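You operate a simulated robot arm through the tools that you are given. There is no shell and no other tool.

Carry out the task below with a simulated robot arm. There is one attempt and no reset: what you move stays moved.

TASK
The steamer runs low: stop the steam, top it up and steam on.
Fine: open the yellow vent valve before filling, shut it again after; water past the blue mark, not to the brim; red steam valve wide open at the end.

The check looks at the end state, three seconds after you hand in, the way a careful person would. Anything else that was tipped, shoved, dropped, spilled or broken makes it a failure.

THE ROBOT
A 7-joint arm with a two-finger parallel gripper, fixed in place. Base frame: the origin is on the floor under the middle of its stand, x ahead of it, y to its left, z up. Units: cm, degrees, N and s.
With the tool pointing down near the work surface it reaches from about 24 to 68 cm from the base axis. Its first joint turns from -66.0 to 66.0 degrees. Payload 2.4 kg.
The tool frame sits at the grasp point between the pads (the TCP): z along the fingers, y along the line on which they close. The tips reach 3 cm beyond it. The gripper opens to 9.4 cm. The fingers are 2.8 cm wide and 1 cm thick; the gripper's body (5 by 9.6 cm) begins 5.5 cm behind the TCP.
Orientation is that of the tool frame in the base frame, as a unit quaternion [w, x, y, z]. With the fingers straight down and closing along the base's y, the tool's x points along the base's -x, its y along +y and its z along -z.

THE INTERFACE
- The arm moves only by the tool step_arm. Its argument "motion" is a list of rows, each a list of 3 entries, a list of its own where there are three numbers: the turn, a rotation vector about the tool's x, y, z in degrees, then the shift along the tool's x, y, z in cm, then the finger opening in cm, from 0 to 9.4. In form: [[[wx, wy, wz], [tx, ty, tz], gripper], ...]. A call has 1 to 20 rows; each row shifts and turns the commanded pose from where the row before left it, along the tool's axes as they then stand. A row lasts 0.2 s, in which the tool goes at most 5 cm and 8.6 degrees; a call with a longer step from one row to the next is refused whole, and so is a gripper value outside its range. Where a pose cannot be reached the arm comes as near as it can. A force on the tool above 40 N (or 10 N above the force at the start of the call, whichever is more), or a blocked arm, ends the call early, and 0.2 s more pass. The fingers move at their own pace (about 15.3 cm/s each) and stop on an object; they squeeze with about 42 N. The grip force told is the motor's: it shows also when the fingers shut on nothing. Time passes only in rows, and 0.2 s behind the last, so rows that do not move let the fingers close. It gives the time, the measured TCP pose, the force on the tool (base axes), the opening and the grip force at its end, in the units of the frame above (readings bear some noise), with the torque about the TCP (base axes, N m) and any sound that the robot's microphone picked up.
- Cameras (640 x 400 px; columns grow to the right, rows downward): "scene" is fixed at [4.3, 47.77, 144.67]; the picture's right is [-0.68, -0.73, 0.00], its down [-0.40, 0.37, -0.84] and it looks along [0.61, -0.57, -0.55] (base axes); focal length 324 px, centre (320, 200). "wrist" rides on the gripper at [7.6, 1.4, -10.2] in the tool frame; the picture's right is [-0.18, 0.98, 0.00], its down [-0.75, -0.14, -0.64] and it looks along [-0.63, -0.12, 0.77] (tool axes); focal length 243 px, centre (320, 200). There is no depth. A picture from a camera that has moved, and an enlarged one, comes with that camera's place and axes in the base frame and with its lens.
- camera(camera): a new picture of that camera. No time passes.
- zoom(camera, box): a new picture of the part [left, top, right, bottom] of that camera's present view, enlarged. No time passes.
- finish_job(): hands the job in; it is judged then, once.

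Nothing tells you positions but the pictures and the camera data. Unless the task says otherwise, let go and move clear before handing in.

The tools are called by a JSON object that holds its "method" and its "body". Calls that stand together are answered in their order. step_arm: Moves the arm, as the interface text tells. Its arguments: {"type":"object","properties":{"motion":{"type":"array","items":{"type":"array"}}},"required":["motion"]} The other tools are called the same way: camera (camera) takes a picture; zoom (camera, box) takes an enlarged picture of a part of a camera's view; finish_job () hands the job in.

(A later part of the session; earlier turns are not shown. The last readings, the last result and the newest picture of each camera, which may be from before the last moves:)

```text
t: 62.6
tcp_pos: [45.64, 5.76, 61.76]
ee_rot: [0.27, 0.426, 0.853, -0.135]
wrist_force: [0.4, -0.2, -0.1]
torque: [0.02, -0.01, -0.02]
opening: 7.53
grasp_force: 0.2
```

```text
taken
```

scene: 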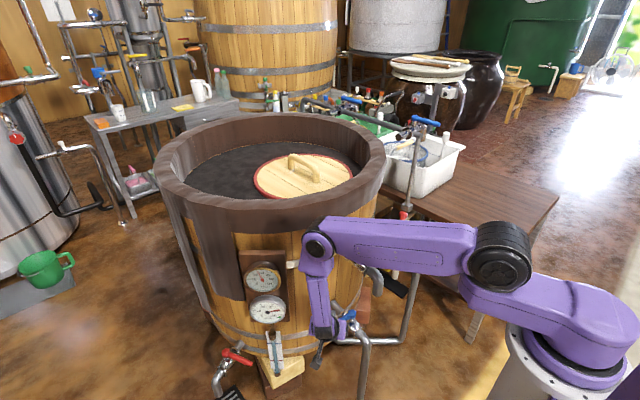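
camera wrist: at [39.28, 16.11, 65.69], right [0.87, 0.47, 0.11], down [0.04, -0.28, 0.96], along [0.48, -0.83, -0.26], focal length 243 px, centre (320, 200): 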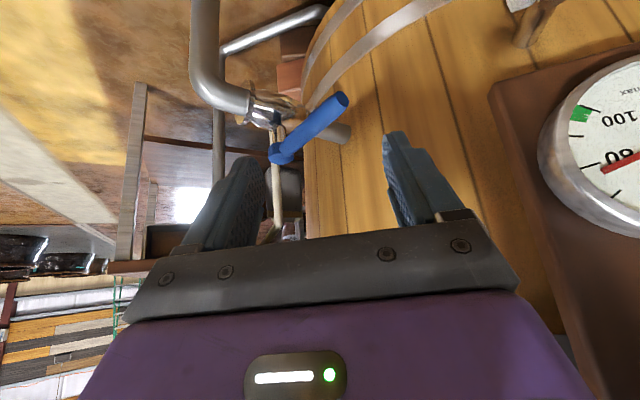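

The blue lever is back in its original closed position and I'm clear of it. I'm yawing the tool so the wrist camera faces the sight glass.

{"method": "step_arm", "body": {"motion": [[[-4.6, 0, -6.5], [0, 0, 0], 7.5], [[-4.6, 0, -6.5], [0, 0, 0], 7.5], [[-4.6, 0, -6.5], [0, 0, 0], 7.5], [[-4.6, 0, -6.5], [0, 0, 0], 7.5], [[-4.6, 0, -6.5], [0, 0, 0], 7.5], [[-4.6, 0, -6.5], [0, 0, 0], 7.5], [[0, 0, 0], [0, 0, 0], 7.5]]}}

{"method": "camera", "body": {"camera": "wrist"}}

{"method": "camera", "body": {"camera": "scene"}}

```text
t: 64.2
tcp_pos: [45.63, 5.81, 61.91]
ee_rot: [0.301, 0.042, 0.953, -0.012]
wrist_force: [0.1, -0.5, 0.6]
torque: [0.01, -0.01, 0.02]
opening: 7.51
grasp_force: 0.0
```

```text
taken
camera wrist: at [33.58, 8.09, 65.82], right [0.24, 0.97, 0.11], down [0.23, -0.16, 0.96], along [0.94, -0.2, -0.26], focal length 243 px, centre (320, 200)
```

wrist: 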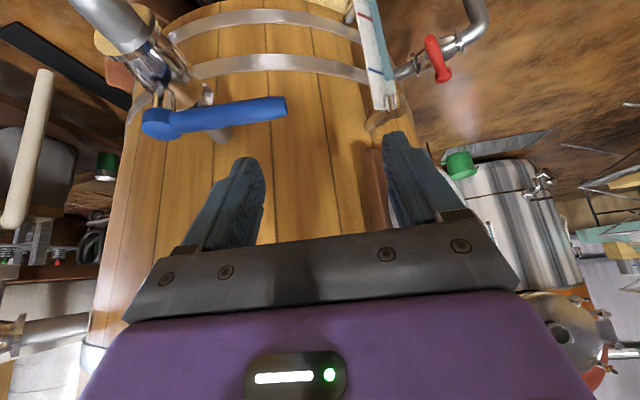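

```text
taken
```

scene: 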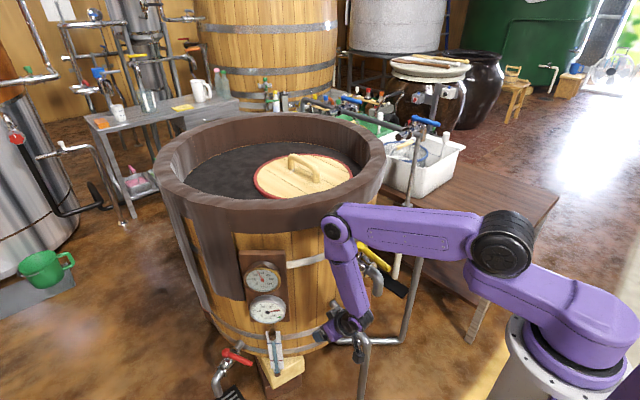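

The sight glass is in the wrist view near (375, 50), upside down. I'm zooming in on it to read the level.

{"method": "zoom", "body": {"camera": "wrist", "box": [330, 0, 426, 120]}}

{"method": "zoom", "body": {"camera": "wrist", "box": [354, 30, 418, 110]}}

```text
3.33 times, centred on (378, 60) of wrist
camera zoom: at [33.58, 8.09, 65.82], right [0.24, 0.97, 0.11], down [0.23, -0.16, 0.96], along [0.94, -0.2, -0.26], focal length 809 px, centre (127, 667)
```

zoom: 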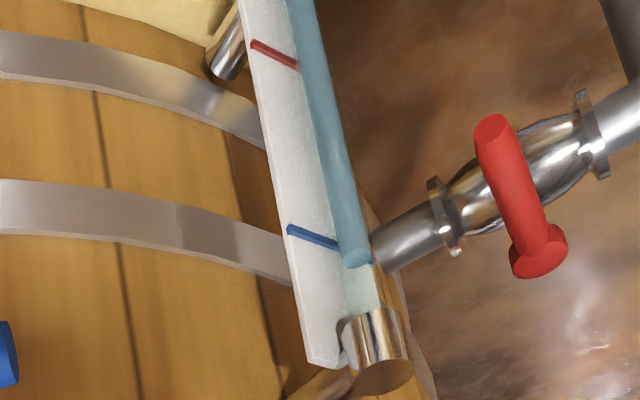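

```text
5.00 times, centred on (386, 70) of wrist
camera zoom: at [33.58, 8.09, 65.82], right [0.24, 0.97, 0.11], down [0.23, -0.16, 0.96], along [0.94, -0.2, -0.26], focal length 1213 px, centre (-10, 850)
```

zoom: 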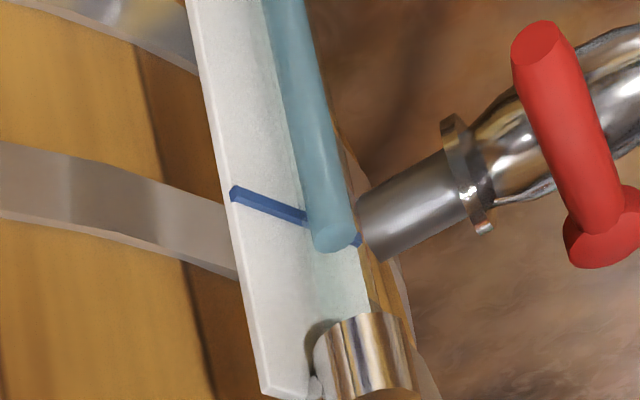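

From both views the water surface is at about z=41.6 against the blue mark at 39.9 and the top fitting at 44.7, so it is past the mark and well below the brim. Next I'll shut the vent, first backing up and straightening the tool well left of the yellow lever.

{"method": "step_arm", "body": {"motion": [[[0, 0, 0], [-1.16, 0.42, -3.47], 5], [[0, 0, 0], [-1.16, 0.42, -3.47], 5], [[0, 0, 0], [-1.16, 0.42, -3.47], 5], [[0, 0, 0], [-1.16, 0.42, -3.47], 5], [[0, 7, 0], [0, 0, 0], 5], [[0, 7, 0], [0, 0, 0], 5], [[0, 7, 0], [0, 0, 0], 5], [[0, 7, 0], [0, 0, 0], 5], [[0, 7, 0], [0, 0, 0], 5], [[0, 0, 0], [0, 0, 0], 5]]}}

{"method": "camera", "body": {"camera": "scene"}}

{"method": "zoom", "body": {"camera": "scene", "box": [255, 320, 305, 385]}}

{"method": "camera", "body": {"camera": "wrist"}}

```text
t: 66.4
tcp_pos: [41.69, 7.8, 75.95]
ee_rot: [0.001, 0.044, 0.999, 0.001]
wrist_force: [0.4, -0.8, 0.1]
torque: [-0.02, 0.0, -0.03]
opening: 5.0
grasp_force: 0.1
```

```text
taken
```

scene: 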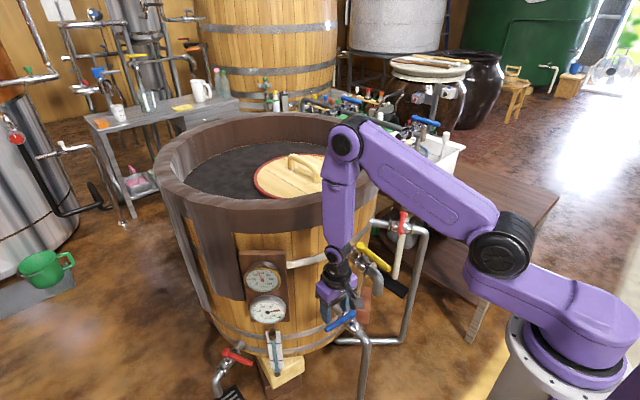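

```text
6.15 times, centred on (280, 352) of scene
camera zoom: at [4.3, 47.77, 144.67], right [-0.68, -0.73, 0.0], down [-0.4, 0.37, -0.84], along [0.61, -0.57, -0.55], focal length 1994 px, centre (566, -738)
```

zoom: 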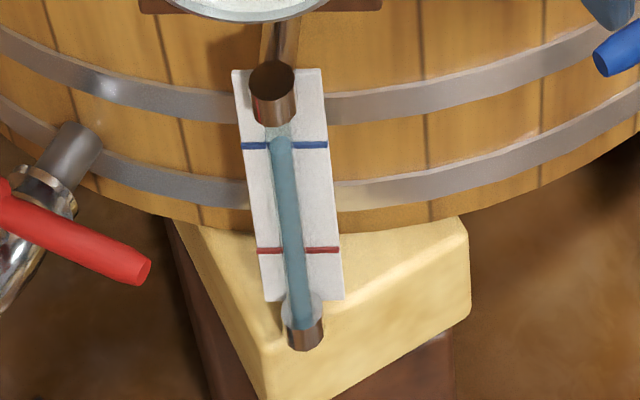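

```text
taken
camera wrist: at [34.09, 9.77, 86.13], right [0.27, 0.96, 0.0], down [0.74, -0.21, 0.64], along [0.62, -0.17, -0.77], focal length 243 px, centre (320, 200)
```

wrist: 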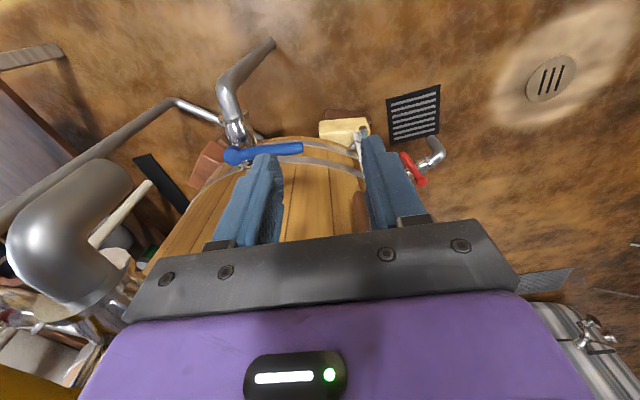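

The tool is vertical and clear. I'll check precisely that the level isn't still creeping before moving on.

{"method": "zoom", "body": {"camera": "scene", "box": [265, 330, 297, 350]}}

{"method": "zoom", "body": {"camera": "scene", "box": [310, 225, 420, 345]}}

```text
16.00 times, centred on (281, 340) of scene
camera zoom: at [4.3, 47.77, 144.67], right [-0.68, -0.73, 0.0], down [-0.4, 0.37, -0.84], along [0.61, -0.57, -0.55], focal length 5184 px, centre (944, -2040)
```

zoom: 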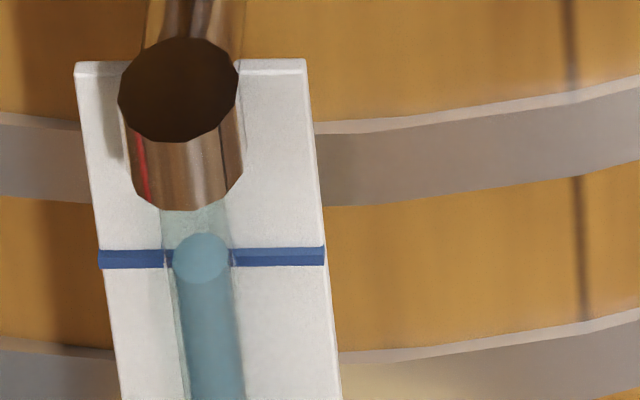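

```text
3.33 times, centred on (365, 285) of scene
camera zoom: at [4.3, 47.77, 144.67], right [-0.68, -0.73, 0.0], down [-0.4, 0.37, -0.84], along [0.61, -0.57, -0.55], focal length 1080 px, centre (170, -83)
```

zoom: 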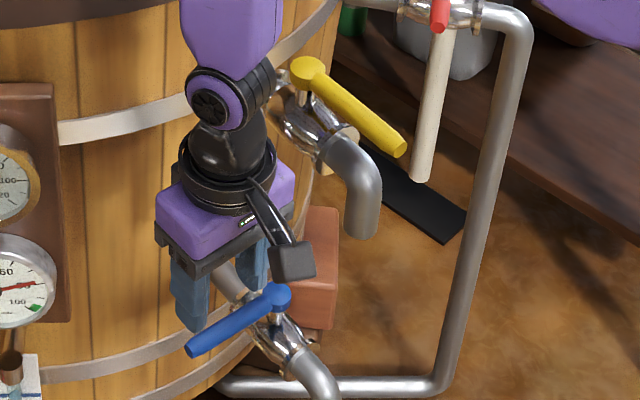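

The level is steady. I'm rising, crossing over to above the vent lever, and restoring the same leaning orientation I used to open it.

{"method": "step_arm", "body": {"motion": [[[0, 0, 0], [0, 0, -4.33], 5], [[0, 0, 0], [0, 0, -4.33], 5], [[0, 0, 0], [0, 0, -4.33], 5], [[0, 0, 0], [0, 0, -4.33], 5], [[0, 0, 0], [0, 0, -4.33], 5], [[0, 0, 0], [0.286, -4.04, 0], 5], [[0, 0, 0], [0.286, -4.04, 0], 5], [[0, 0, 0], [0.286, -4.04, 0], 5], [[0, 0, 0], [0.286, -4.04, 0], 5], [[0, 0, 0], [0.286, -4.04, 0], 5], [[0, 0, 3], [0, 0, 0], 5], [[-6.67, 0, 0], [0, 0, 0], 5], [[-6.67, 0, 0], [0, 0, 0], 5], [[-6.66, 0, 0], [0, 0, 0], 5], [[0, 0, 0], [0, 0, 0], 5]]}}

{"method": "camera", "body": {"camera": "wrist"}}

{"method": "camera", "body": {"camera": "scene"}}

```text
t: 69.6
tcp_pos: [38.22, -12.3, 97.55]
ee_rot: [0.013, 0.07, 0.982, 0.174]
wrist_force: [0.3, 0.2, 1.1]
torque: [0.0, -0.04, 0.03]
opening: 5.02
grasp_force: 0.1
```

```text
taken
camera wrist: at [30.25, -13.45, 107.59], right [0.31, 0.89, 0.34], down [0.69, -0.46, 0.56], along [0.65, 0.06, -0.76], focal length 243 px, centre (320, 200)
```

wrist: 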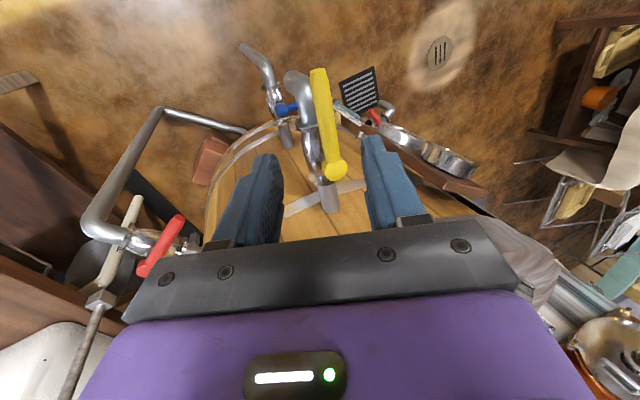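

```text
taken
```

scene: 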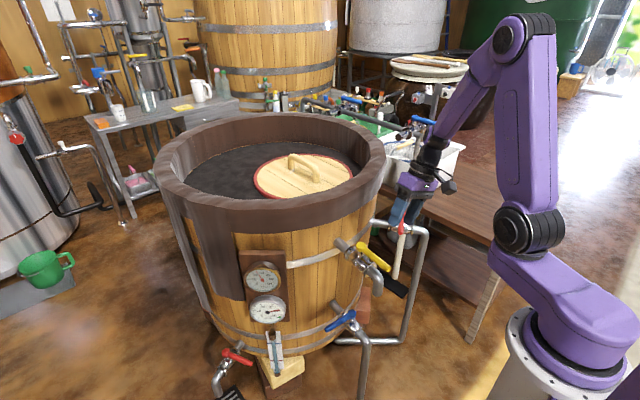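

The lever is centred under the fork, with the same geometry as before. I'm descending onto the yellow lever.

{"method": "step_arm", "body": {"motion": [[[0, 0, 0], [-0.06, 0.05, 3.0], 5], [[0, 0, 0], [-0.06, 0.05, 3.0], 5], [[0, 0, 0], [-0.06, 0.05, 3.0], 5], [[0, 0, 0], [-0.06, 0.05, 3.0], 5], [[0, 0, 0], [-0.06, 0.05, 3.0], 5], [[0, 0, 0], [0, 0, 0], 5]]}}

{"method": "camera", "body": {"camera": "wrist"}}

{"method": "zoom", "body": {"camera": "scene", "box": [310, 180, 438, 290]}}

```text
t: 71.0
tcp_pos: [39.49, -6.84, 83.49]
ee_rot: [0.013, 0.07, 0.982, 0.174]
wrist_force: [-0.2, 0.3, 1.1]
torque: [-0.01, -0.01, 0.04]
opening: 5.0
grasp_force: 0.0
```

```text
taken
camera wrist: at [31.51, -8.08, 93.42], right [0.31, 0.89, 0.34], down [0.69, -0.46, 0.56], along [0.65, 0.06, -0.76], focal length 243 px, centre (320, 200)
```

wrist: 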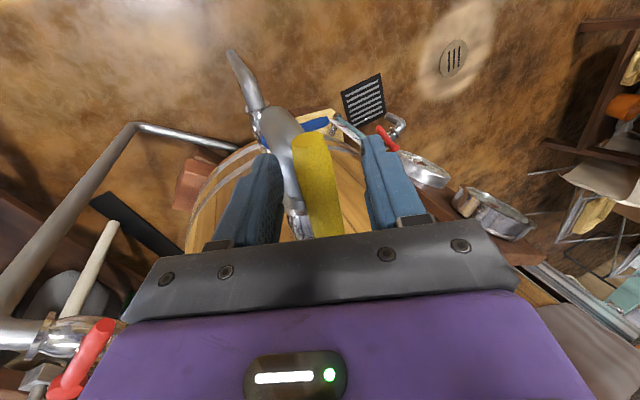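

```text
3.64 times, centred on (374, 235) of scene
camera zoom: at [4.3, 47.77, 144.67], right [-0.68, -0.73, 0.0], down [-0.4, 0.37, -0.84], along [0.61, -0.57, -0.55], focal length 1178 px, centre (124, 73)
```

zoom: 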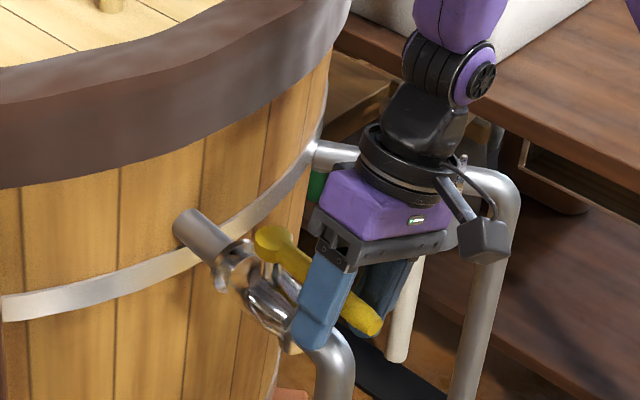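

The yellow lever is straddled. I'm swinging it clockwise back across the pipe to close the vent.

{"method": "step_arm", "body": {"motion": [[[0, 0, 0], [0, 0, 0], 2.8], [[0, 0, 0], [0, 0, 0], 2.8], [[0, -2.394, 6.58], [-0.055, 0.944, 0.343], 2.8], [[0, -2.394, 6.58], [-0.055, 0.944, 0.343], 2.8], [[0, -2.394, 6.58], [-0.055, 0.944, 0.343], 2.8], [[0, -2.394, 6.58], [-0.055, 0.944, 0.343], 2.8], [[0, -2.394, 6.58], [-0.055, 0.944, 0.343], 2.8], [[0, -2.394, 6.58], [-0.055, 0.944, 0.343], 2.8], [[0, -2.394, 6.58], [-0.055, 0.944, 0.343], 2.8], [[0, -2.394, 6.58], [-0.055, 0.944, 0.343], 2.8], [[0, -2.394, 6.58], [-0.055, 0.944, 0.343], 2.8], [[0, -2.394, 6.58], [-0.055, 0.944, 0.343], 2.8], [[0, -2.394, 6.58], [-0.055, 0.944, 0.343], 2.8], [[0, -2.394, 6.58], [-0.055, 0.944, 0.343], 2.8], [[0, 0, 0], [0, 0, 0], 2.8]]}}

{"method": "camera", "body": {"camera": "wrist"}}

{"method": "zoom", "body": {"camera": "scene", "box": [290, 180, 418, 290]}}

```text
t: 74.2
tcp_pos: [47.8, -0.05, 83.57]
ee_rot: [0.125, 0.711, 0.682, 0.122]
wrist_force: [-2.4, 0.1, -3.1]
torque: [-0.09, 0.0, 0.02]
opening: 2.93
grasp_force: 1.3
```

```text
taken
camera wrist: at [45.9, 7.56, 93.71], right [0.92, -0.22, 0.34], down [-0.38, -0.74, 0.55], along [0.13, -0.63, -0.76], focal length 243 px, centre (320, 200)
```

wrist: 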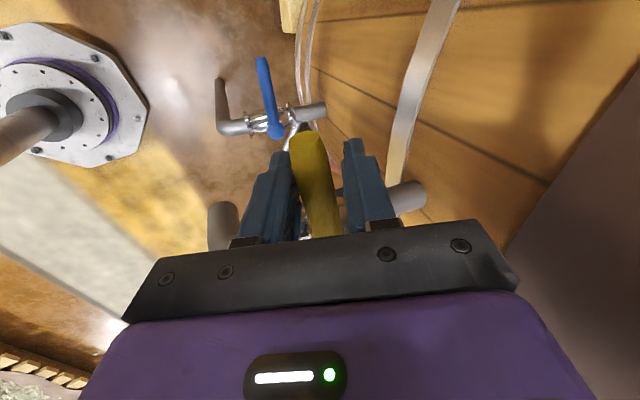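

```text
3.64 times, centred on (354, 235) of scene
camera zoom: at [4.29, 47.77, 144.67], right [-0.68, -0.73, 0.0], down [-0.4, 0.37, -0.84], along [0.61, -0.57, -0.55], focal length 1178 px, centre (196, 73)
```

zoom: 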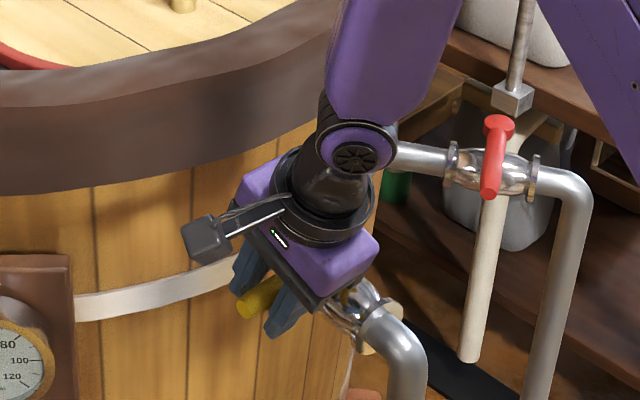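

The lever is nearly across, with the tool at about 88° against a closed stop near 84°. I'm pushing the last few degrees until it meets the stop.

{"method": "step_arm", "body": {"motion": [[[0, -1.03, 2.82], [-0.01, 0.405, 0.147], 2.8], [[0, -1.03, 2.82], [-0.01, 0.405, 0.147], 2.8], [[0, -1.03, 2.82], [-0.01, 0.405, 0.147], 2.8], [[0, 0, 0], [0, 0, 0], 2.8]]}}

{"method": "camera", "body": {"camera": "wrist"}}

```text
t: 75.2
tcp_pos: [49.08, -0.07, 83.55]
ee_rot: [0.132, 0.761, 0.625, 0.111]
wrist_force: [-13.9, -1.6, 1.8]
torque: [-0.08, 0.04, 0.18]
opening: 3.47
grasp_force: 5.8
```

```text
taken
camera wrist: at [48.31, 7.69, 93.6], right [0.87, -0.36, 0.33], down [-0.49, -0.67, 0.55], along [0.02, -0.65, -0.76], focal length 243 px, centre (320, 200)
```

wrist: 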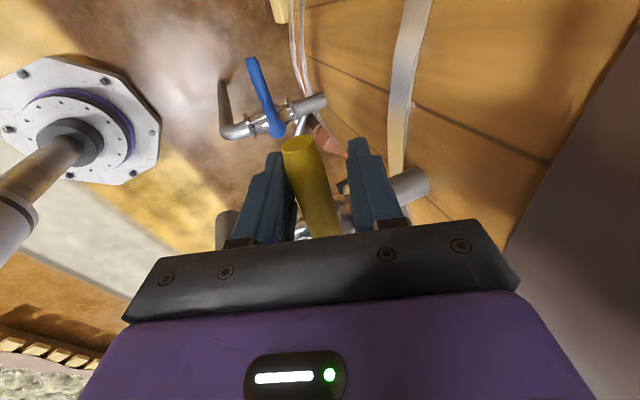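

The lever is against the stop at about 14 N, so the vent is shut. I'll back off, release and retreat, then check all the levers.

{"method": "step_arm", "body": {"motion": [[[0, 1.37, -3.76], [0, -0.55, -0.2], 3.8], [[0, 0, 0], [0, 0, 0], 5], [[0, 0, 0], [0, 0, -3], 5], [[0, 0, 0], [0, 0, -4], 5], [[0, 0, 0], [0, 0, -4], 5], [[0, 0, 0], [0, 0, -4], 5], [[0, 0, 0], [0, 0, 0], 5]]}}

{"method": "camera", "body": {"camera": "wrist"}}

{"method": "camera", "body": {"camera": "scene"}}

{"method": "zoom", "body": {"camera": "scene", "box": [220, 210, 440, 400]}}

```text
t: 76.8
tcp_pos: [44.94, -0.49, 96.84]
ee_rot: [0.141, 0.747, 0.639, 0.116]
wrist_force: [-1.5, 6.6, -0.5]
torque: [-0.63, 0.01, -0.19]
opening: 5.0
grasp_force: 0.0
out of reach, approached as far as the arm can: row 6
```

```text
taken
camera wrist: at [43.57, 7.28, 106.78], right [0.88, -0.32, 0.35], down [-0.48, -0.68, 0.55], along [0.06, -0.65, -0.75], focal length 243 px, centre (320, 200)
```

wrist: 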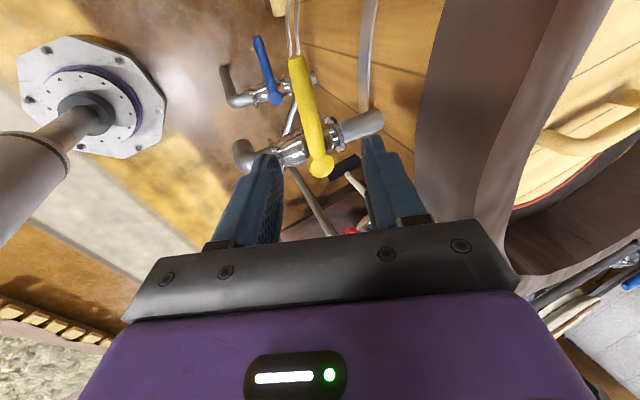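

```text
taken
```

scene: 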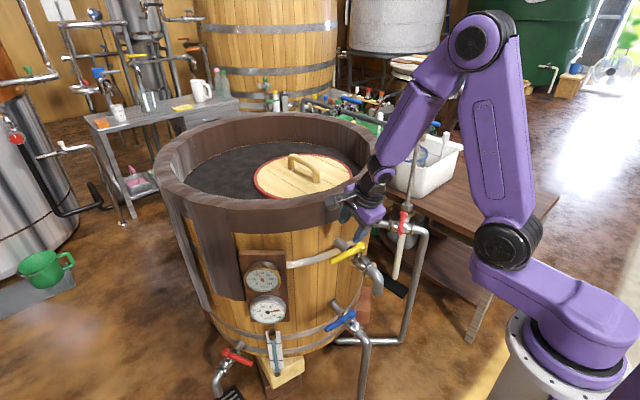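

```text
2.11 times, centred on (330, 305) of scene
camera zoom: at [4.3, 47.81, 144.66], right [-0.68, -0.73, 0.0], down [-0.4, 0.37, -0.84], along [0.61, -0.57, -0.55], focal length 682 px, centre (299, -21)
```

zoom: 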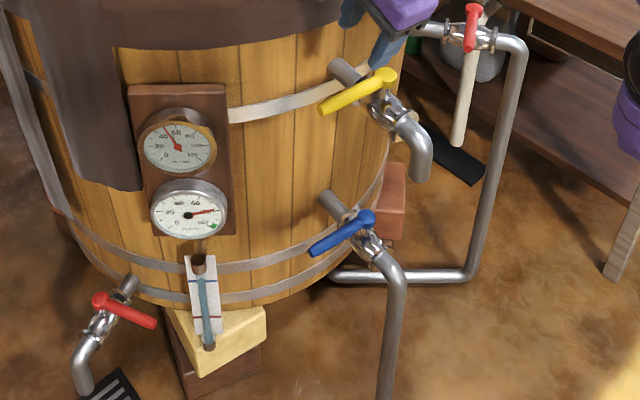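

Yellow and blue are both back at their closed positions and the level is holding. The last retreat row hit the arm's own limit with a light 6 N reading, so I'll ease off by yawing the tool a little before travelling to the steam valve.

{"method": "step_arm", "body": {"motion": [[[0, 2.4, -6.58], [0, 0, 0], 5], [[0, 2.4, -6.58], [0, 0, 0], 5], [[0, 0, 0], [0, 0, 0], 5]]}}

{"method": "camera", "body": {"camera": "scene"}}

```text
t: 77.6
tcp_pos: [44.71, 0.52, 96.81]
ee_rot: [0.116, 0.653, 0.737, 0.132]
wrist_force: [-0.9, 0.2, -0.2]
torque: [0.01, 0.0, 0.02]
opening: 5.0
grasp_force: 0.1
```

```text
taken
```

scene: 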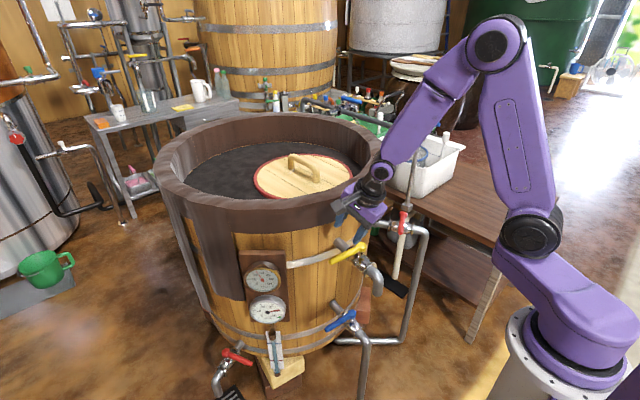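

The force is gone and the tool is clear. I'm moving back from the rim, straightening the tool and yawing toward the red lever's closed heading.

{"method": "step_arm", "body": {"motion": [[[0, 0, 0], [-3.91, -1.21, -1.99], 5], [[0, 0, 0], [-3.91, -1.21, -1.99], 5], [[0, 0, 0], [-3.91, -1.21, -1.99], 5], [[0, 0, 0], [-3.91, -1.21, -1.99], 5], [[0, 0, 0], [-3.91, -1.21, -1.99], 5], [[6.67, 0, 0], [0, 0, 0], 5], [[6.67, 0, 0], [0, 0, 0], 5], [[6.66, 0, 0], [0, 0, 0], 5], [[0, 0, -7.33], [0, 0, 0], 5], [[0, 0, -7.33], [0, 0, 0], 5], [[0, 0, -7.33], [0, 0, 0], 5], [[0, 0, 0], [0, 0, 0], 5]]}}

{"method": "camera", "body": {"camera": "wrist"}}

```text
t: 80.2
tcp_pos: [32.51, -10.45, 96.66]
ee_rot: [0.082, 0.514, 0.854, 0.011]
wrist_force: [-0.9, -1.1, -0.3]
torque: [0.01, 0.05, -0.01]
opening: 4.98
grasp_force: 0.1
out of reach, approached as far as the arm can: row 1, 2, 3, 4, 5, 6, 7, 8
```

```text
taken
camera wrist: at [28.66, -2.57, 105.77], right [0.95, 0.3, 0.12], down [0.12, -0.69, 0.71], along [0.3, -0.66, -0.69], focal length 243 px, centre (320, 200)
```

wrist: 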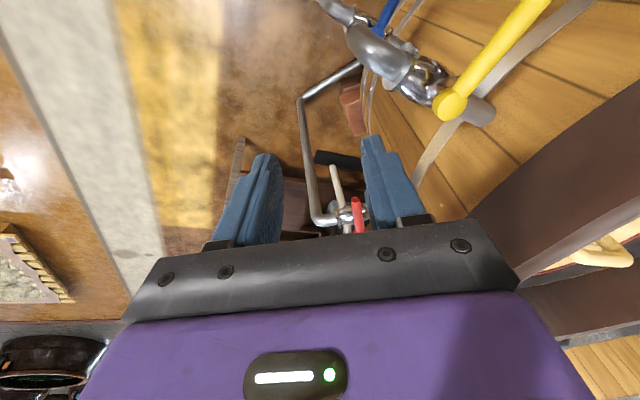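

The arm clipped against a joint limit there, so it's slightly off, at (32.5, -10.5, 96.7) with a 9° tilt, but clear of everything. I'll move outward and right to a roomier spot, then level the tool.

{"method": "step_arm", "body": {"motion": [[[0, 0, 0], [-3.5, 0.37, -0.35], 5], [[0, 0, 0], [-3.5, 0.37, -0.35], 5], [[0, 0, 0], [-3.5, 0.37, -0.35], 5], [[0, 0, 0], [-3.5, 0.37, -0.35], 5], [[2.97, 3.72, 0], [0, 0, 0], 5], [[2.97, 3.72, 0], [0, 0, 0], 5], [[0, 0, 0], [0, 0, 0], 5]]}}

{"method": "camera", "body": {"camera": "wrist"}}

{"method": "camera", "body": {"camera": "scene"}}

```text
t: 81.8
tcp_pos: [37.65, -18.87, 94.45]
ee_rot: [0.095, 0.516, 0.852, -0.003]
wrist_force: [-0.3, -0.3, -0.8]
torque: [-0.03, -0.02, -0.05]
opening: 5.0
grasp_force: 0.2
out of reach, approached as far as the arm can: row 1, 2, 3, 4, 5, 6
```

```text
taken
camera wrist: at [33.82, -10.59, 103.32], right [0.95, 0.3, 0.12], down [0.11, -0.66, 0.74], along [0.3, -0.69, -0.66], focal length 243 px, centre (320, 200)
```

wrist: 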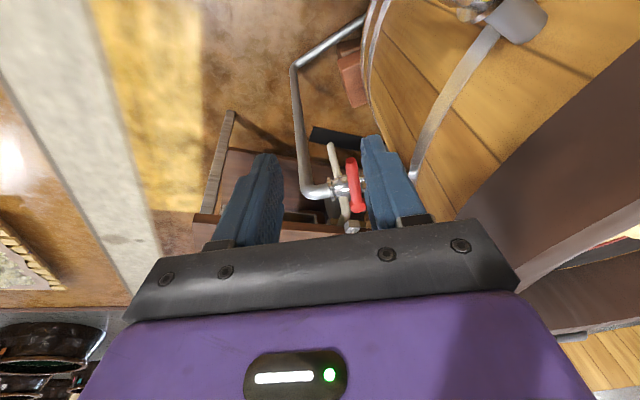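

```text
taken
```

scene: 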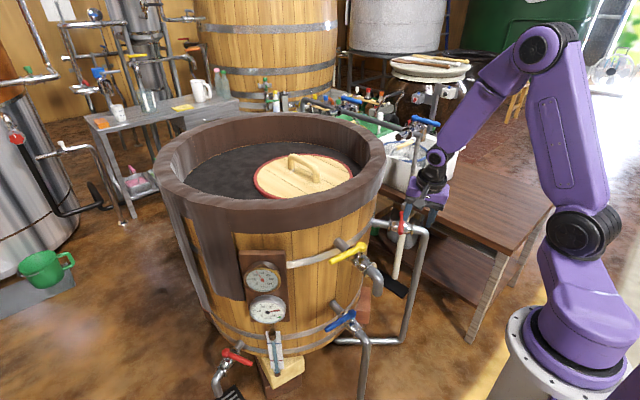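

The joint limit still binds in this posture. I'll unwind by yawing the tool back toward its starting heading, which should free the wrist, and see which rows are accepted.

{"method": "step_arm", "body": {"motion": [[[0, 0, -7.5], [0, 0, 0], 5], [[0, 0, -7.5], [0, 0, 0], 5], [[0, 0, -7.5], [0, 0, 0], 5], [[0, 0, -7.5], [0, 0, 0], 5], [[0, 0, 0], [0, 0, 0], 5]]}}

{"method": "camera", "body": {"camera": "scene"}}

```text
t: 83.0
tcp_pos: [37.78, -19.02, 94.51]
ee_rot: [0.091, 0.276, 0.956, -0.029]
wrist_force: [1.8, -0.2, 0.7]
torque: [0.02, -0.01, 0.02]
opening: 5.01
grasp_force: 0.1
```

```text
taken
```

scene: 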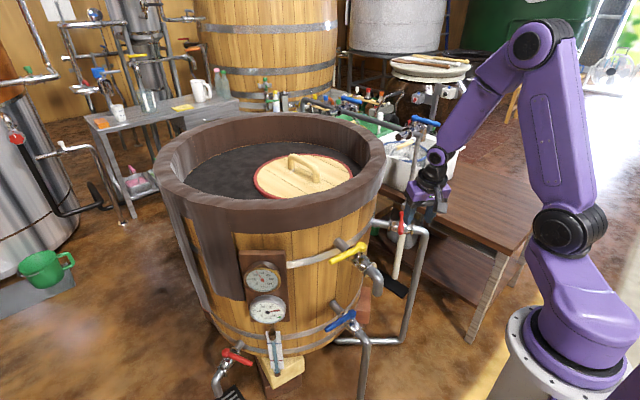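

Unwinding works and those rows were accepted. I'm levelling the tool, yawing fully back to the starting heading and rising toward the starting pose to restore a comfortable posture.

{"method": "step_arm", "body": {"motion": [[[0, 5.5, 0], [0, 0, 0], 5], [[0, 5.5, 0], [0, 0, 0], 5], [[0, 0, -8], [0, 0, 0], 5], [[0, 0, -8], [0, 0, 0], 5], [[0, 0, -8], [0, 0, 0], 5], [[0, 0, -8], [0, 0, 0], 5], [[0, 0, 0], [0.45, -0.75, -4.4], 5], [[0, 0, 0], [0.45, -0.75, -4.4], 5], [[0, 0, 0], [0.45, -0.75, -4.4], 5], [[0, 0, 0], [0.45, -0.75, -4.4], 5], [[0, 0, 0], [0, 0, 0], 5]]}}

{"method": "camera", "body": {"camera": "scene"}}

{"method": "camera", "body": {"camera": "wrist"}}

```text
t: 85.4
tcp_pos: [32.1, -17.35, 105.64]
ee_rot: [0.086, 0.0, 0.992, -0.091]
wrist_force: [0.3, -0.1, -0.3]
torque: [0.03, 0.01, -0.02]
opening: 4.99
grasp_force: 0.0
out of reach, approached as far as the arm can: row 1, 2, 6, 7, 8, 9, 10
```

```text
taken
```

scene: 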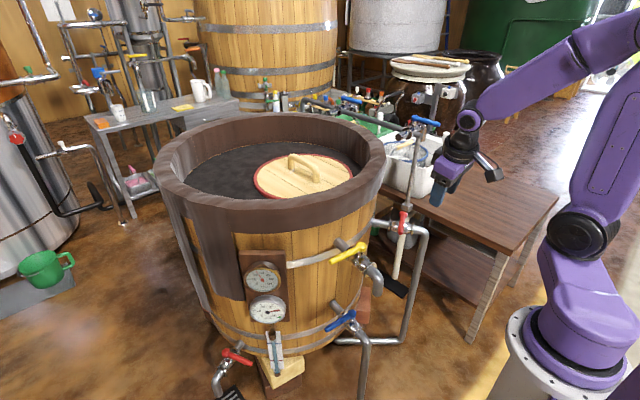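

```text
taken
camera wrist: at [22.66, -14.41, 113.81], right [0.2, 0.97, -0.15], down [0.63, -0.01, 0.78], along [0.75, -0.24, -0.61], focal length 243 px, centre (320, 200)
```

wrist: 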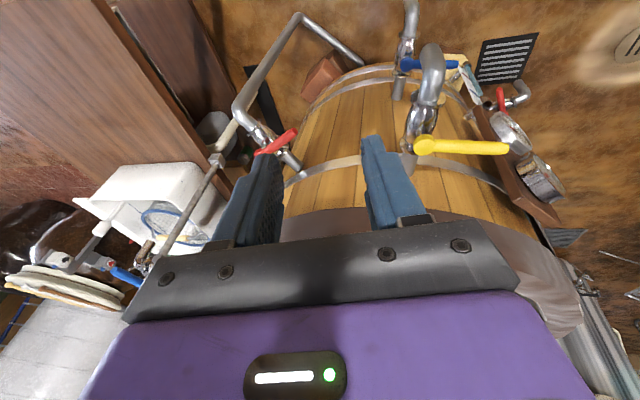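

The arm's base joint seems to have drifted toward its limit, which only bites when the arm is folded close in. I'll extend outward toward the red valve at safe height, which should let the posture relax, and watch the flags.

{"method": "step_arm", "body": {"motion": [[[0, 0, 0], [-3.1, -2.82, 1.08], 5], [[0, 0, 0], [-3.1, -2.82, 1.08], 5], [[0, 0, 0], [-3.1, -2.82, 1.08], 5], [[0, 0, 0], [-3.1, -2.82, 1.08], 5], [[0, 0, 0], [0, 0, 0], 5]]}}

{"method": "camera", "body": {"camera": "scene"}}

{"method": "camera", "body": {"camera": "wrist"}}

```text
t: 86.6
tcp_pos: [44.76, -18.87, 101.37]
ee_rot: [0.087, 0.004, 0.992, -0.091]
wrist_force: [-0.1, 0.5, -1.1]
torque: [0.01, 0.02, -0.01]
opening: 4.99
grasp_force: 0.0
out of reach, approached as far as the arm can: row 1, 2, 3, 4
```

```text
taken
```

scene: 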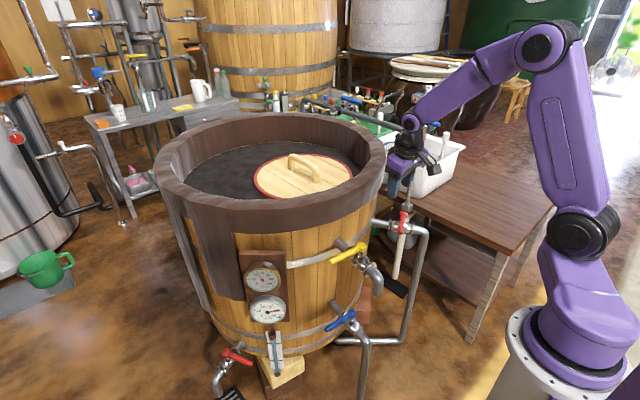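

```text
taken
camera wrist: at [35.41, -15.73, 109.6], right [0.2, 0.97, -0.14], down [0.63, -0.02, 0.78], along [0.75, -0.25, -0.61], focal length 243 px, centre (320, 200)
```

wrist: 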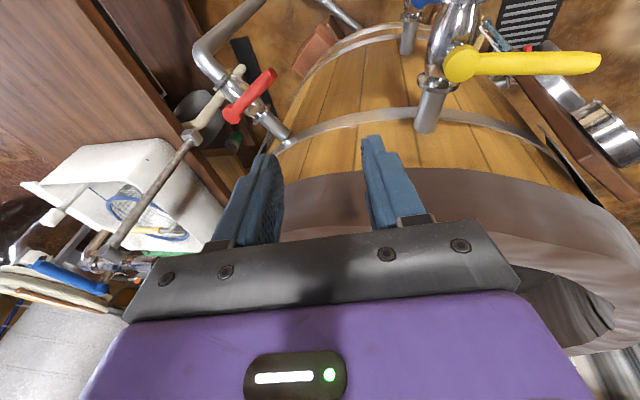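

Moves to the right are blocked in this posture, so I'll experiment in free space here, well above everything. I'm yawing the tool clockwise to see whether the base joint recovers.

{"method": "step_arm", "body": {"motion": [[[0, 0, 7.5], [0, 0, 0], 5], [[0, 0, 7.5], [0, 0, 0], 5], [[0, 0, 7.5], [0, 0, 0], 5], [[0, 0, 7.5], [0, 0, 0], 5], [[0, 0, 0], [0, 0, 0], 5]]}}

{"method": "camera", "body": {"camera": "scene"}}

{"method": "zoom", "body": {"camera": "scene", "box": [380, 0, 640, 260]}}

```text
t: 87.8
tcp_pos: [43.41, -17.39, 100.2]
ee_rot: [0.103, 0.259, 0.959, -0.055]
wrist_force: [0.5, 0.0, -0.9]
torque: [-0.01, 0.03, 0.0]
opening: 5.01
grasp_force: 0.2
out of reach, approached as far as the arm can: row 1, 2
```

```text
taken
```

scene: 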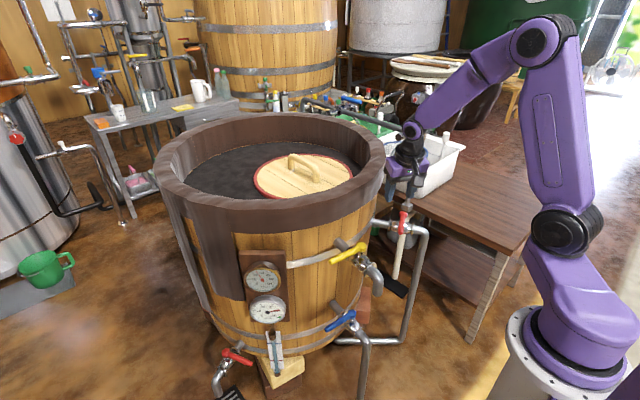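

```text
1.54 times, centred on (510, 130) of scene
camera zoom: at [4.3, 47.77, 144.67], right [-0.68, -0.73, 0.0], down [-0.4, 0.37, -0.84], along [0.61, -0.57, -0.55], focal length 498 px, centre (28, 308)
```

zoom: 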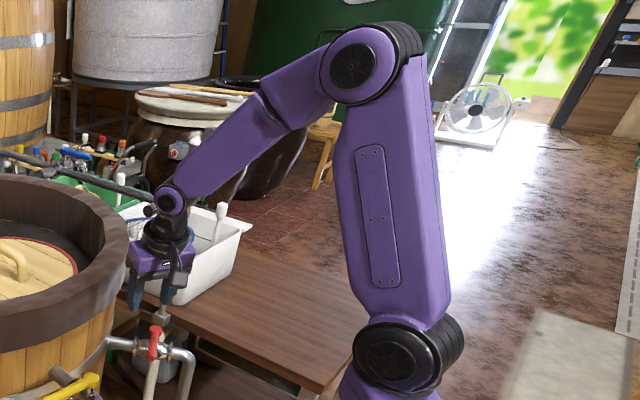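

The base joint is coming off its limit and the last rows were accepted. I'm continuing the clockwise yaw.

{"method": "step_arm", "body": {"motion": [[[0, 0, 7.5], [0, 0, 0], 5], [[0, 0, 7.5], [0, 0, 0], 5], [[0, 0, 7.5], [0, 0, 0], 5], [[0, 0, 7.5], [0, 0, 0], 5], [[0, 0, 0], [0, 0, 0], 5]]}}

{"method": "zoom", "body": {"camera": "scene", "box": [380, 0, 640, 260]}}

```text
t: 89.0
tcp_pos: [43.52, -17.36, 100.11]
ee_rot: [0.113, 0.499, 0.859, -0.027]
wrist_force: [0.8, -0.3, 0.3]
torque: [0.0, 0.0, -0.01]
opening: 5.04
grasp_force: 0.1
```

```text
1.54 times, centred on (510, 130) of scene
camera zoom: at [4.3, 47.77, 144.67], right [-0.68, -0.73, 0.0], down [-0.4, 0.37, -0.84], along [0.61, -0.57, -0.55], focal length 498 px, centre (28, 308)
```

zoom: 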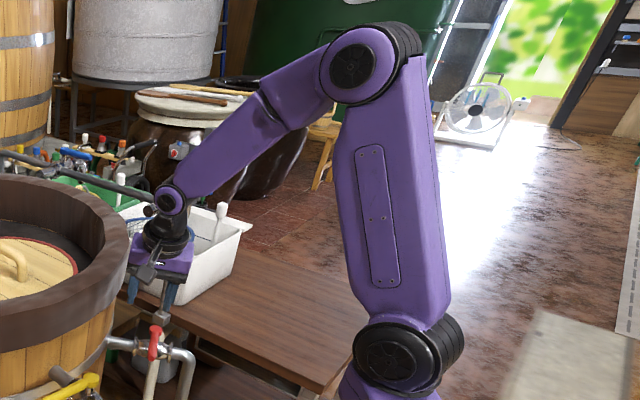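

A pure yaw only turns the last joint, which now has room, and the tool sits at the red lever's heading of 119° with a 13° lean. I'll test a small move toward the red valve.

{"method": "step_arm", "body": {"motion": [[[0, 0, 0], [-2.85, 0.05, 0.65], 5], [[0, 0, 0], [-2.85, 0.05, 0.65], 5], [[0, 0, 0], [0, 0, 0], 5]]}}

{"method": "zoom", "body": {"camera": "scene", "box": [380, 0, 640, 260]}}

```text
t: 89.8
tcp_pos: [45.83, -21.59, 98.88]
ee_rot: [0.12, 0.498, 0.858, -0.034]
wrist_force: [-0.2, 1.6, 0.3]
torque: [0.02, 0.01, 0.0]
opening: 5.0
grasp_force: 0.0
out of reach, approached as far as the arm can: row 1, 2
```

```text
1.54 times, centred on (510, 130) of scene
camera zoom: at [4.3, 47.77, 144.67], right [-0.68, -0.73, 0.0], down [-0.4, 0.37, -0.84], along [0.61, -0.57, -0.55], focal length 498 px, centre (28, 308)
```

zoom: 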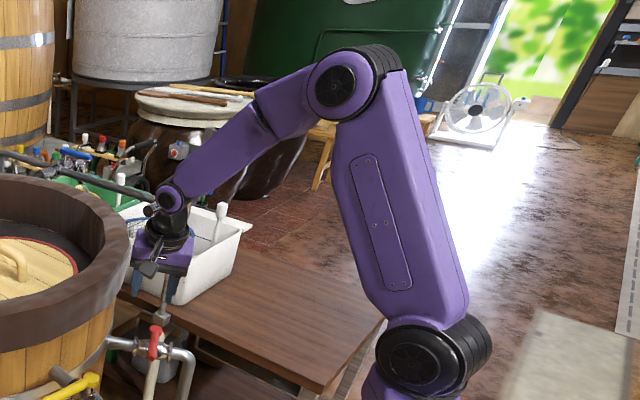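

Rightward moves keep pushing the base joint into its limit. I'll try the opposite direction, left and slightly back, to see whether moves there are accepted freely.

{"method": "step_arm", "body": {"motion": [[[0, 0, 0], [3.5, 0.5, -0.8], 5], [[0, 0, 0], [3.5, 0.5, -0.8], 5], [[0, 0, 0], [3.5, 0.5, -0.8], 5], [[0, 0, 0], [0, 0, 0], 5]]}}

{"method": "zoom", "body": {"camera": "scene", "box": [380, 0, 640, 260]}}

```text
t: 90.8
tcp_pos: [41.9, -11.33, 99.0]
ee_rot: [0.112, 0.498, 0.86, -0.026]
wrist_force: [-0.7, 0.4, -0.2]
torque: [0.0, 0.01, 0.02]
opening: 4.99
grasp_force: 0.1
```

```text
1.54 times, centred on (510, 130) of scene
camera zoom: at [4.29, 47.77, 144.67], right [-0.68, -0.73, 0.0], down [-0.4, 0.37, -0.84], along [0.61, -0.57, -0.55], focal length 498 px, centre (28, 308)
```

zoom: 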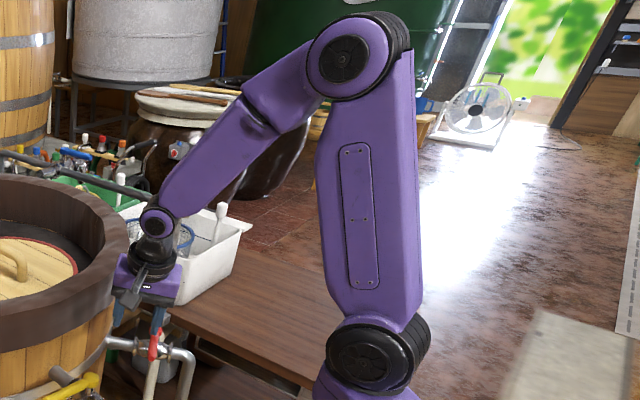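

That direction is free. I'll now try levelling the tool here.

{"method": "step_arm", "body": {"motion": [[[1.95, 6.3, 0], [0, 0, 0], 5], [[1.95, 6.3, 0], [0, 0, 0], 5], [[0, 0, 0], [0, 0, 0], 5]]}}

{"method": "zoom", "body": {"camera": "scene", "box": [380, 0, 640, 260]}}

```text
t: 91.6
tcp_pos: [40.33, -10.14, 98.87]
ee_rot: [0.088, 0.499, 0.862, -0.022]
wrist_force: [-0.3, -0.4, -0.4]
torque: [0.0, -0.04, 0.0]
opening: 5.01
grasp_force: 0.1
out of reach, approached as far as the arm can: row 1, 2
```

```text
1.54 times, centred on (510, 130) of scene
camera zoom: at [4.3, 47.77, 144.67], right [-0.68, -0.73, 0.0], down [-0.4, 0.37, -0.84], along [0.61, -0.57, -0.55], focal length 498 px, centre (28, 308)
```

zoom: 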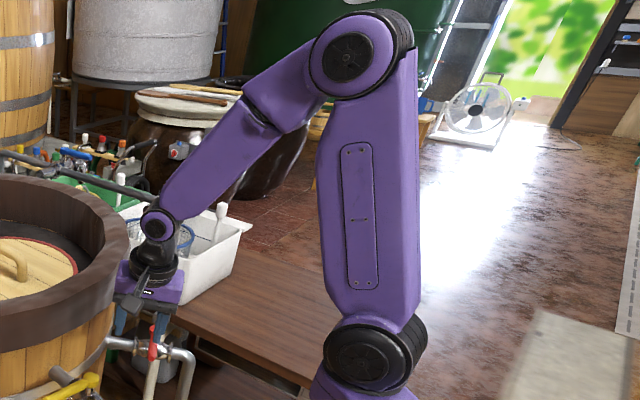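

The pattern shows the forearm-roll joint is at its limit because the wrist flipped through alignment during the last swing. I can undo that by tilting the tool in line with the forearm, passing through, and circling back. I'll start by tilting toward the forearm direction in free space, watching flags.

{"method": "step_arm", "body": {"motion": [[[-7.7, 2.2, 0], [0.85, 2.94, -0.21], 5], [[-7.7, 2.2, 0], [0.85, 2.94, -0.21], 5], [[0, 0, 0], [0, 0, 0], 5]]}}

{"method": "camera", "body": {"camera": "scene"}}

{"method": "zoom", "body": {"camera": "scene", "box": [360, 0, 620, 240]}}

```text
t: 92.4
tcp_pos: [42.44, -2.28, 99.49]
ee_rot: [0.173, 0.492, 0.849, 0.091]
wrist_force: [0.1, -0.1, 0.1]
torque: [0.0, -0.01, 0.02]
opening: 4.98
grasp_force: 0.0
out of reach, approached as far as the arm can: row 1, 2
```

```text
taken
```

scene: 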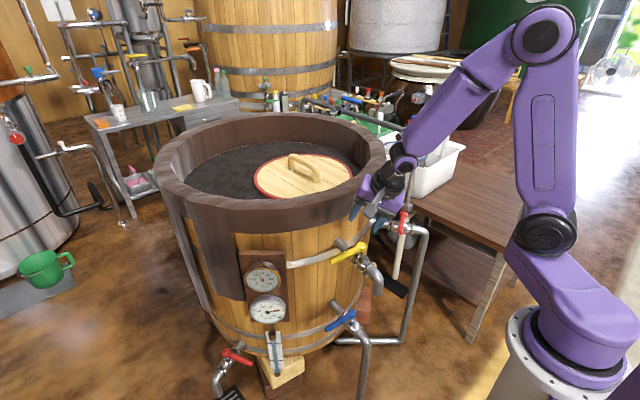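

```text
1.67 times, centred on (490, 120) of scene
camera zoom: at [4.29, 47.77, 144.67], right [-0.68, -0.73, 0.0], down [-0.4, 0.37, -0.84], along [0.61, -0.57, -0.55], focal length 540 px, centre (37, 333)
```

zoom: 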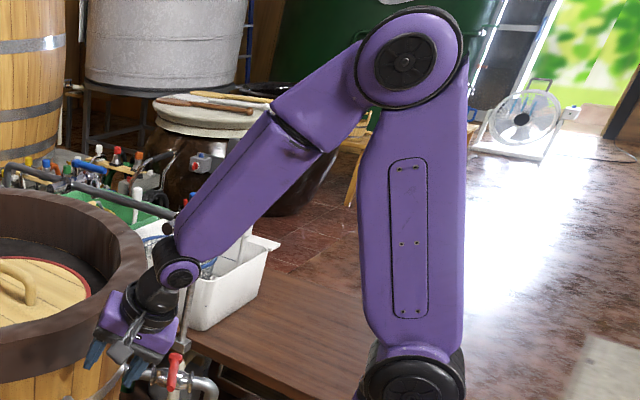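

The tilt is working: the tool now nearly lines up with the forearm. I'll continue through alignment to the other side, pivoting about the wrist, with the hand staying above and left of the rim.

{"method": "step_arm", "body": {"motion": [[[-5.98, 5.34, 0], [2.05, 2.29, -0.21], 5], [[-5.98, 5.34, 0], [2.05, 2.29, -0.21], 5], [[-5.98, 5.34, 0], [2.05, 2.29, -0.21], 5], [[0, 0, 0], [0, 0, 0], 5]]}}

{"method": "camera", "body": {"camera": "scene"}}

{"method": "zoom", "body": {"camera": "scene", "box": [340, 0, 600, 240]}}

```text
t: 93.4
tcp_pos: [47.55, 2.61, 102.86]
ee_rot: [0.13, 0.437, 0.835, 0.308]
wrist_force: [-0.3, -1.1, -0.2]
torque: [0.01, -0.01, -0.01]
opening: 5.0
grasp_force: 0.1
out of reach, approached as far as the arm can: row 1, 2
```

```text
taken
```

scene: 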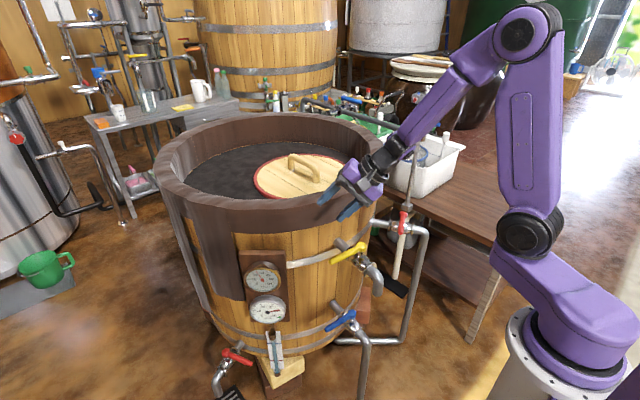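

```text
1.67 times, centred on (470, 120) of scene
camera zoom: at [4.3, 47.77, 144.67], right [-0.68, -0.73, 0.0], down [-0.4, 0.37, -0.84], along [0.61, -0.57, -0.55], focal length 540 px, centre (70, 333)
```

zoom: 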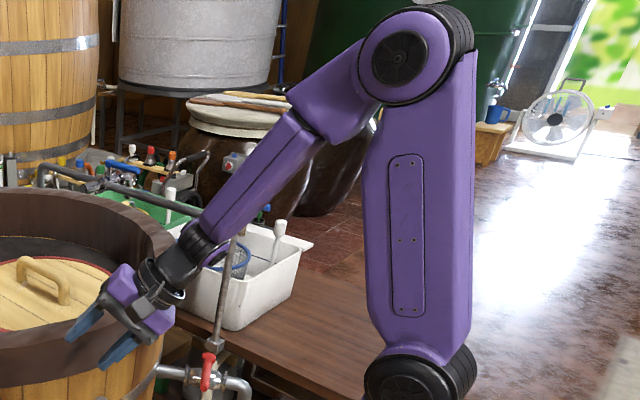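

The hand is now aligned with the forearm and the roll joint has turned. I'll curve the tool back to vertical along the left side, away from the rim, pivoting about the wrist, and watch whether the rows are accepted.

{"method": "step_arm", "body": {"motion": [[[5.5, 2.98, 0], [1.14, -2.11, -0.13], 5], [[7.8, 1.23, 0], [0.47, -2.99, -0.2], 5], [[8.0, -0.37, 0], [-0.14, -3.07, -0.21], 5], [[7.96, -1.51, 0], [-0.58, -3.06, -0.22], 5], [[6.45, -2.5, 0], [-0.96, -2.48, -0.15], 5], [[3.93, -2.15, 0], [-0.83, -1.51, -0.06], 5], [[0, 0, 0], [0, 0, 0], 5]]}}

{"method": "camera", "body": {"camera": "scene"}}

{"method": "zoom", "body": {"camera": "scene", "box": [360, 0, 620, 240]}}

```text
t: 95.0
tcp_pos: [36.42, -6.35, 97.96]
ee_rot: [-0.003, 0.445, 0.895, -0.006]
wrist_force: [0.7, 0.6, 0.2]
torque: [0.01, -0.02, 0.0]
opening: 5.01
grasp_force: 0.1
```

```text
taken
```

scene: 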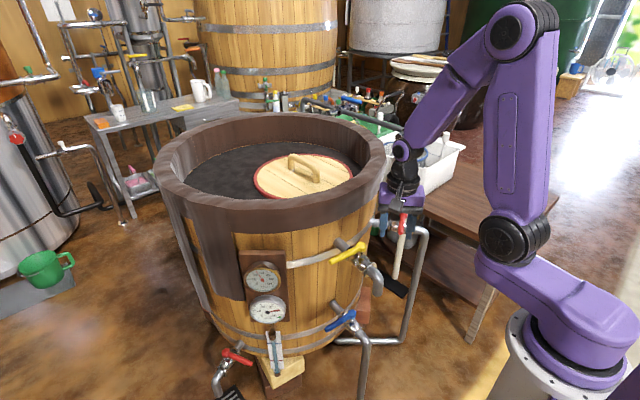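

```text
1.67 times, centred on (490, 120) of scene
camera zoom: at [4.3, 47.77, 144.67], right [-0.68, -0.73, 0.0], down [-0.4, 0.37, -0.84], along [0.61, -0.57, -0.55], focal length 540 px, centre (37, 333)
```

zoom: 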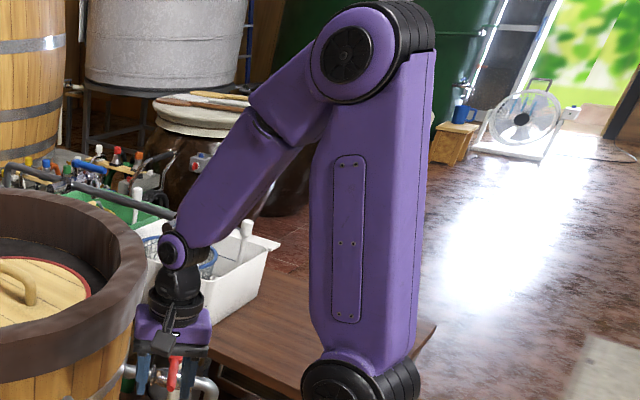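

The wrist is unwound: every row was accepted, the tool is vertical and the arm posture is normal again. I'm heading to above the red steam lever, keeping out from the rim.

{"method": "step_arm", "body": {"motion": [[[0, 0, 0], [-4.2, -2.27, 0], 5], [[0, 0, 0], [-4.2, -2.27, 0], 5], [[0, 0, 0], [-4.2, -2.27, 0], 5], [[0, 0, 0], [-4.2, -2.27, 0], 5], [[0, 0, 0], [-4.2, -2.27, 0], 5], [[0, 0, 0], [-2.75, 2.09, 0.17], 5], [[0, 0, 0], [-2.75, 2.09, 0.17], 5], [[0, 0, 0], [-2.75, 2.09, 0.17], 5], [[0, 0, 8], [0, 0, 0], 5], [[0, 0, 0], [0, 0, 0], 5]]}}

{"method": "camera", "body": {"camera": "wrist"}}

{"method": "camera", "body": {"camera": "scene"}}

```text
t: 97.2
tcp_pos: [50.13, -32.75, 97.52]
ee_rot: [-0.002, 0.507, 0.862, -0.005]
wrist_force: [-0.9, 0.4, 0.2]
torque: [-0.01, -0.04, 0.0]
opening: 4.98
grasp_force: 0.1
```

```text
taken
camera wrist: at [47.63, -25.44, 107.77], right [0.95, 0.32, -0.01], down [0.25, -0.72, 0.64], along [0.2, -0.61, -0.76], focal length 243 px, centre (320, 200)
```

wrist: 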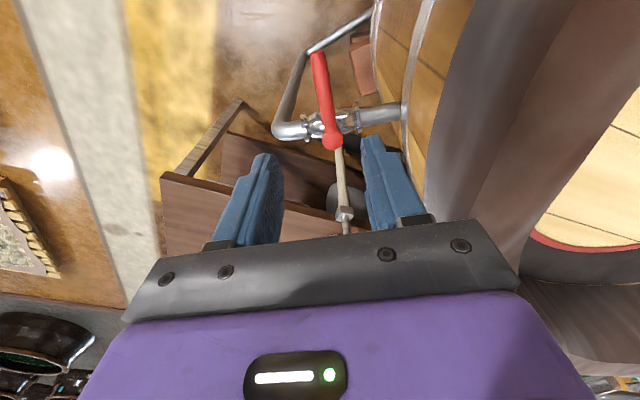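

```text
taken
```

scene: 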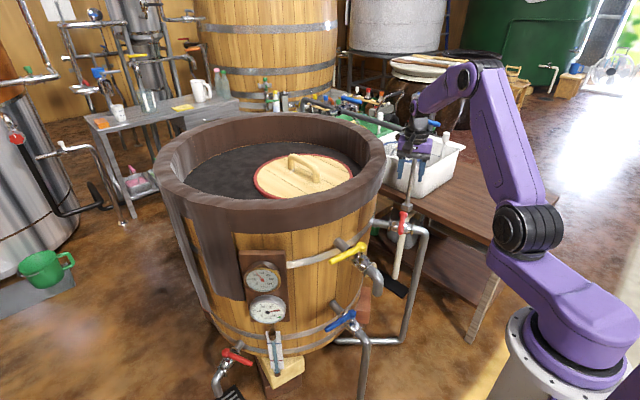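

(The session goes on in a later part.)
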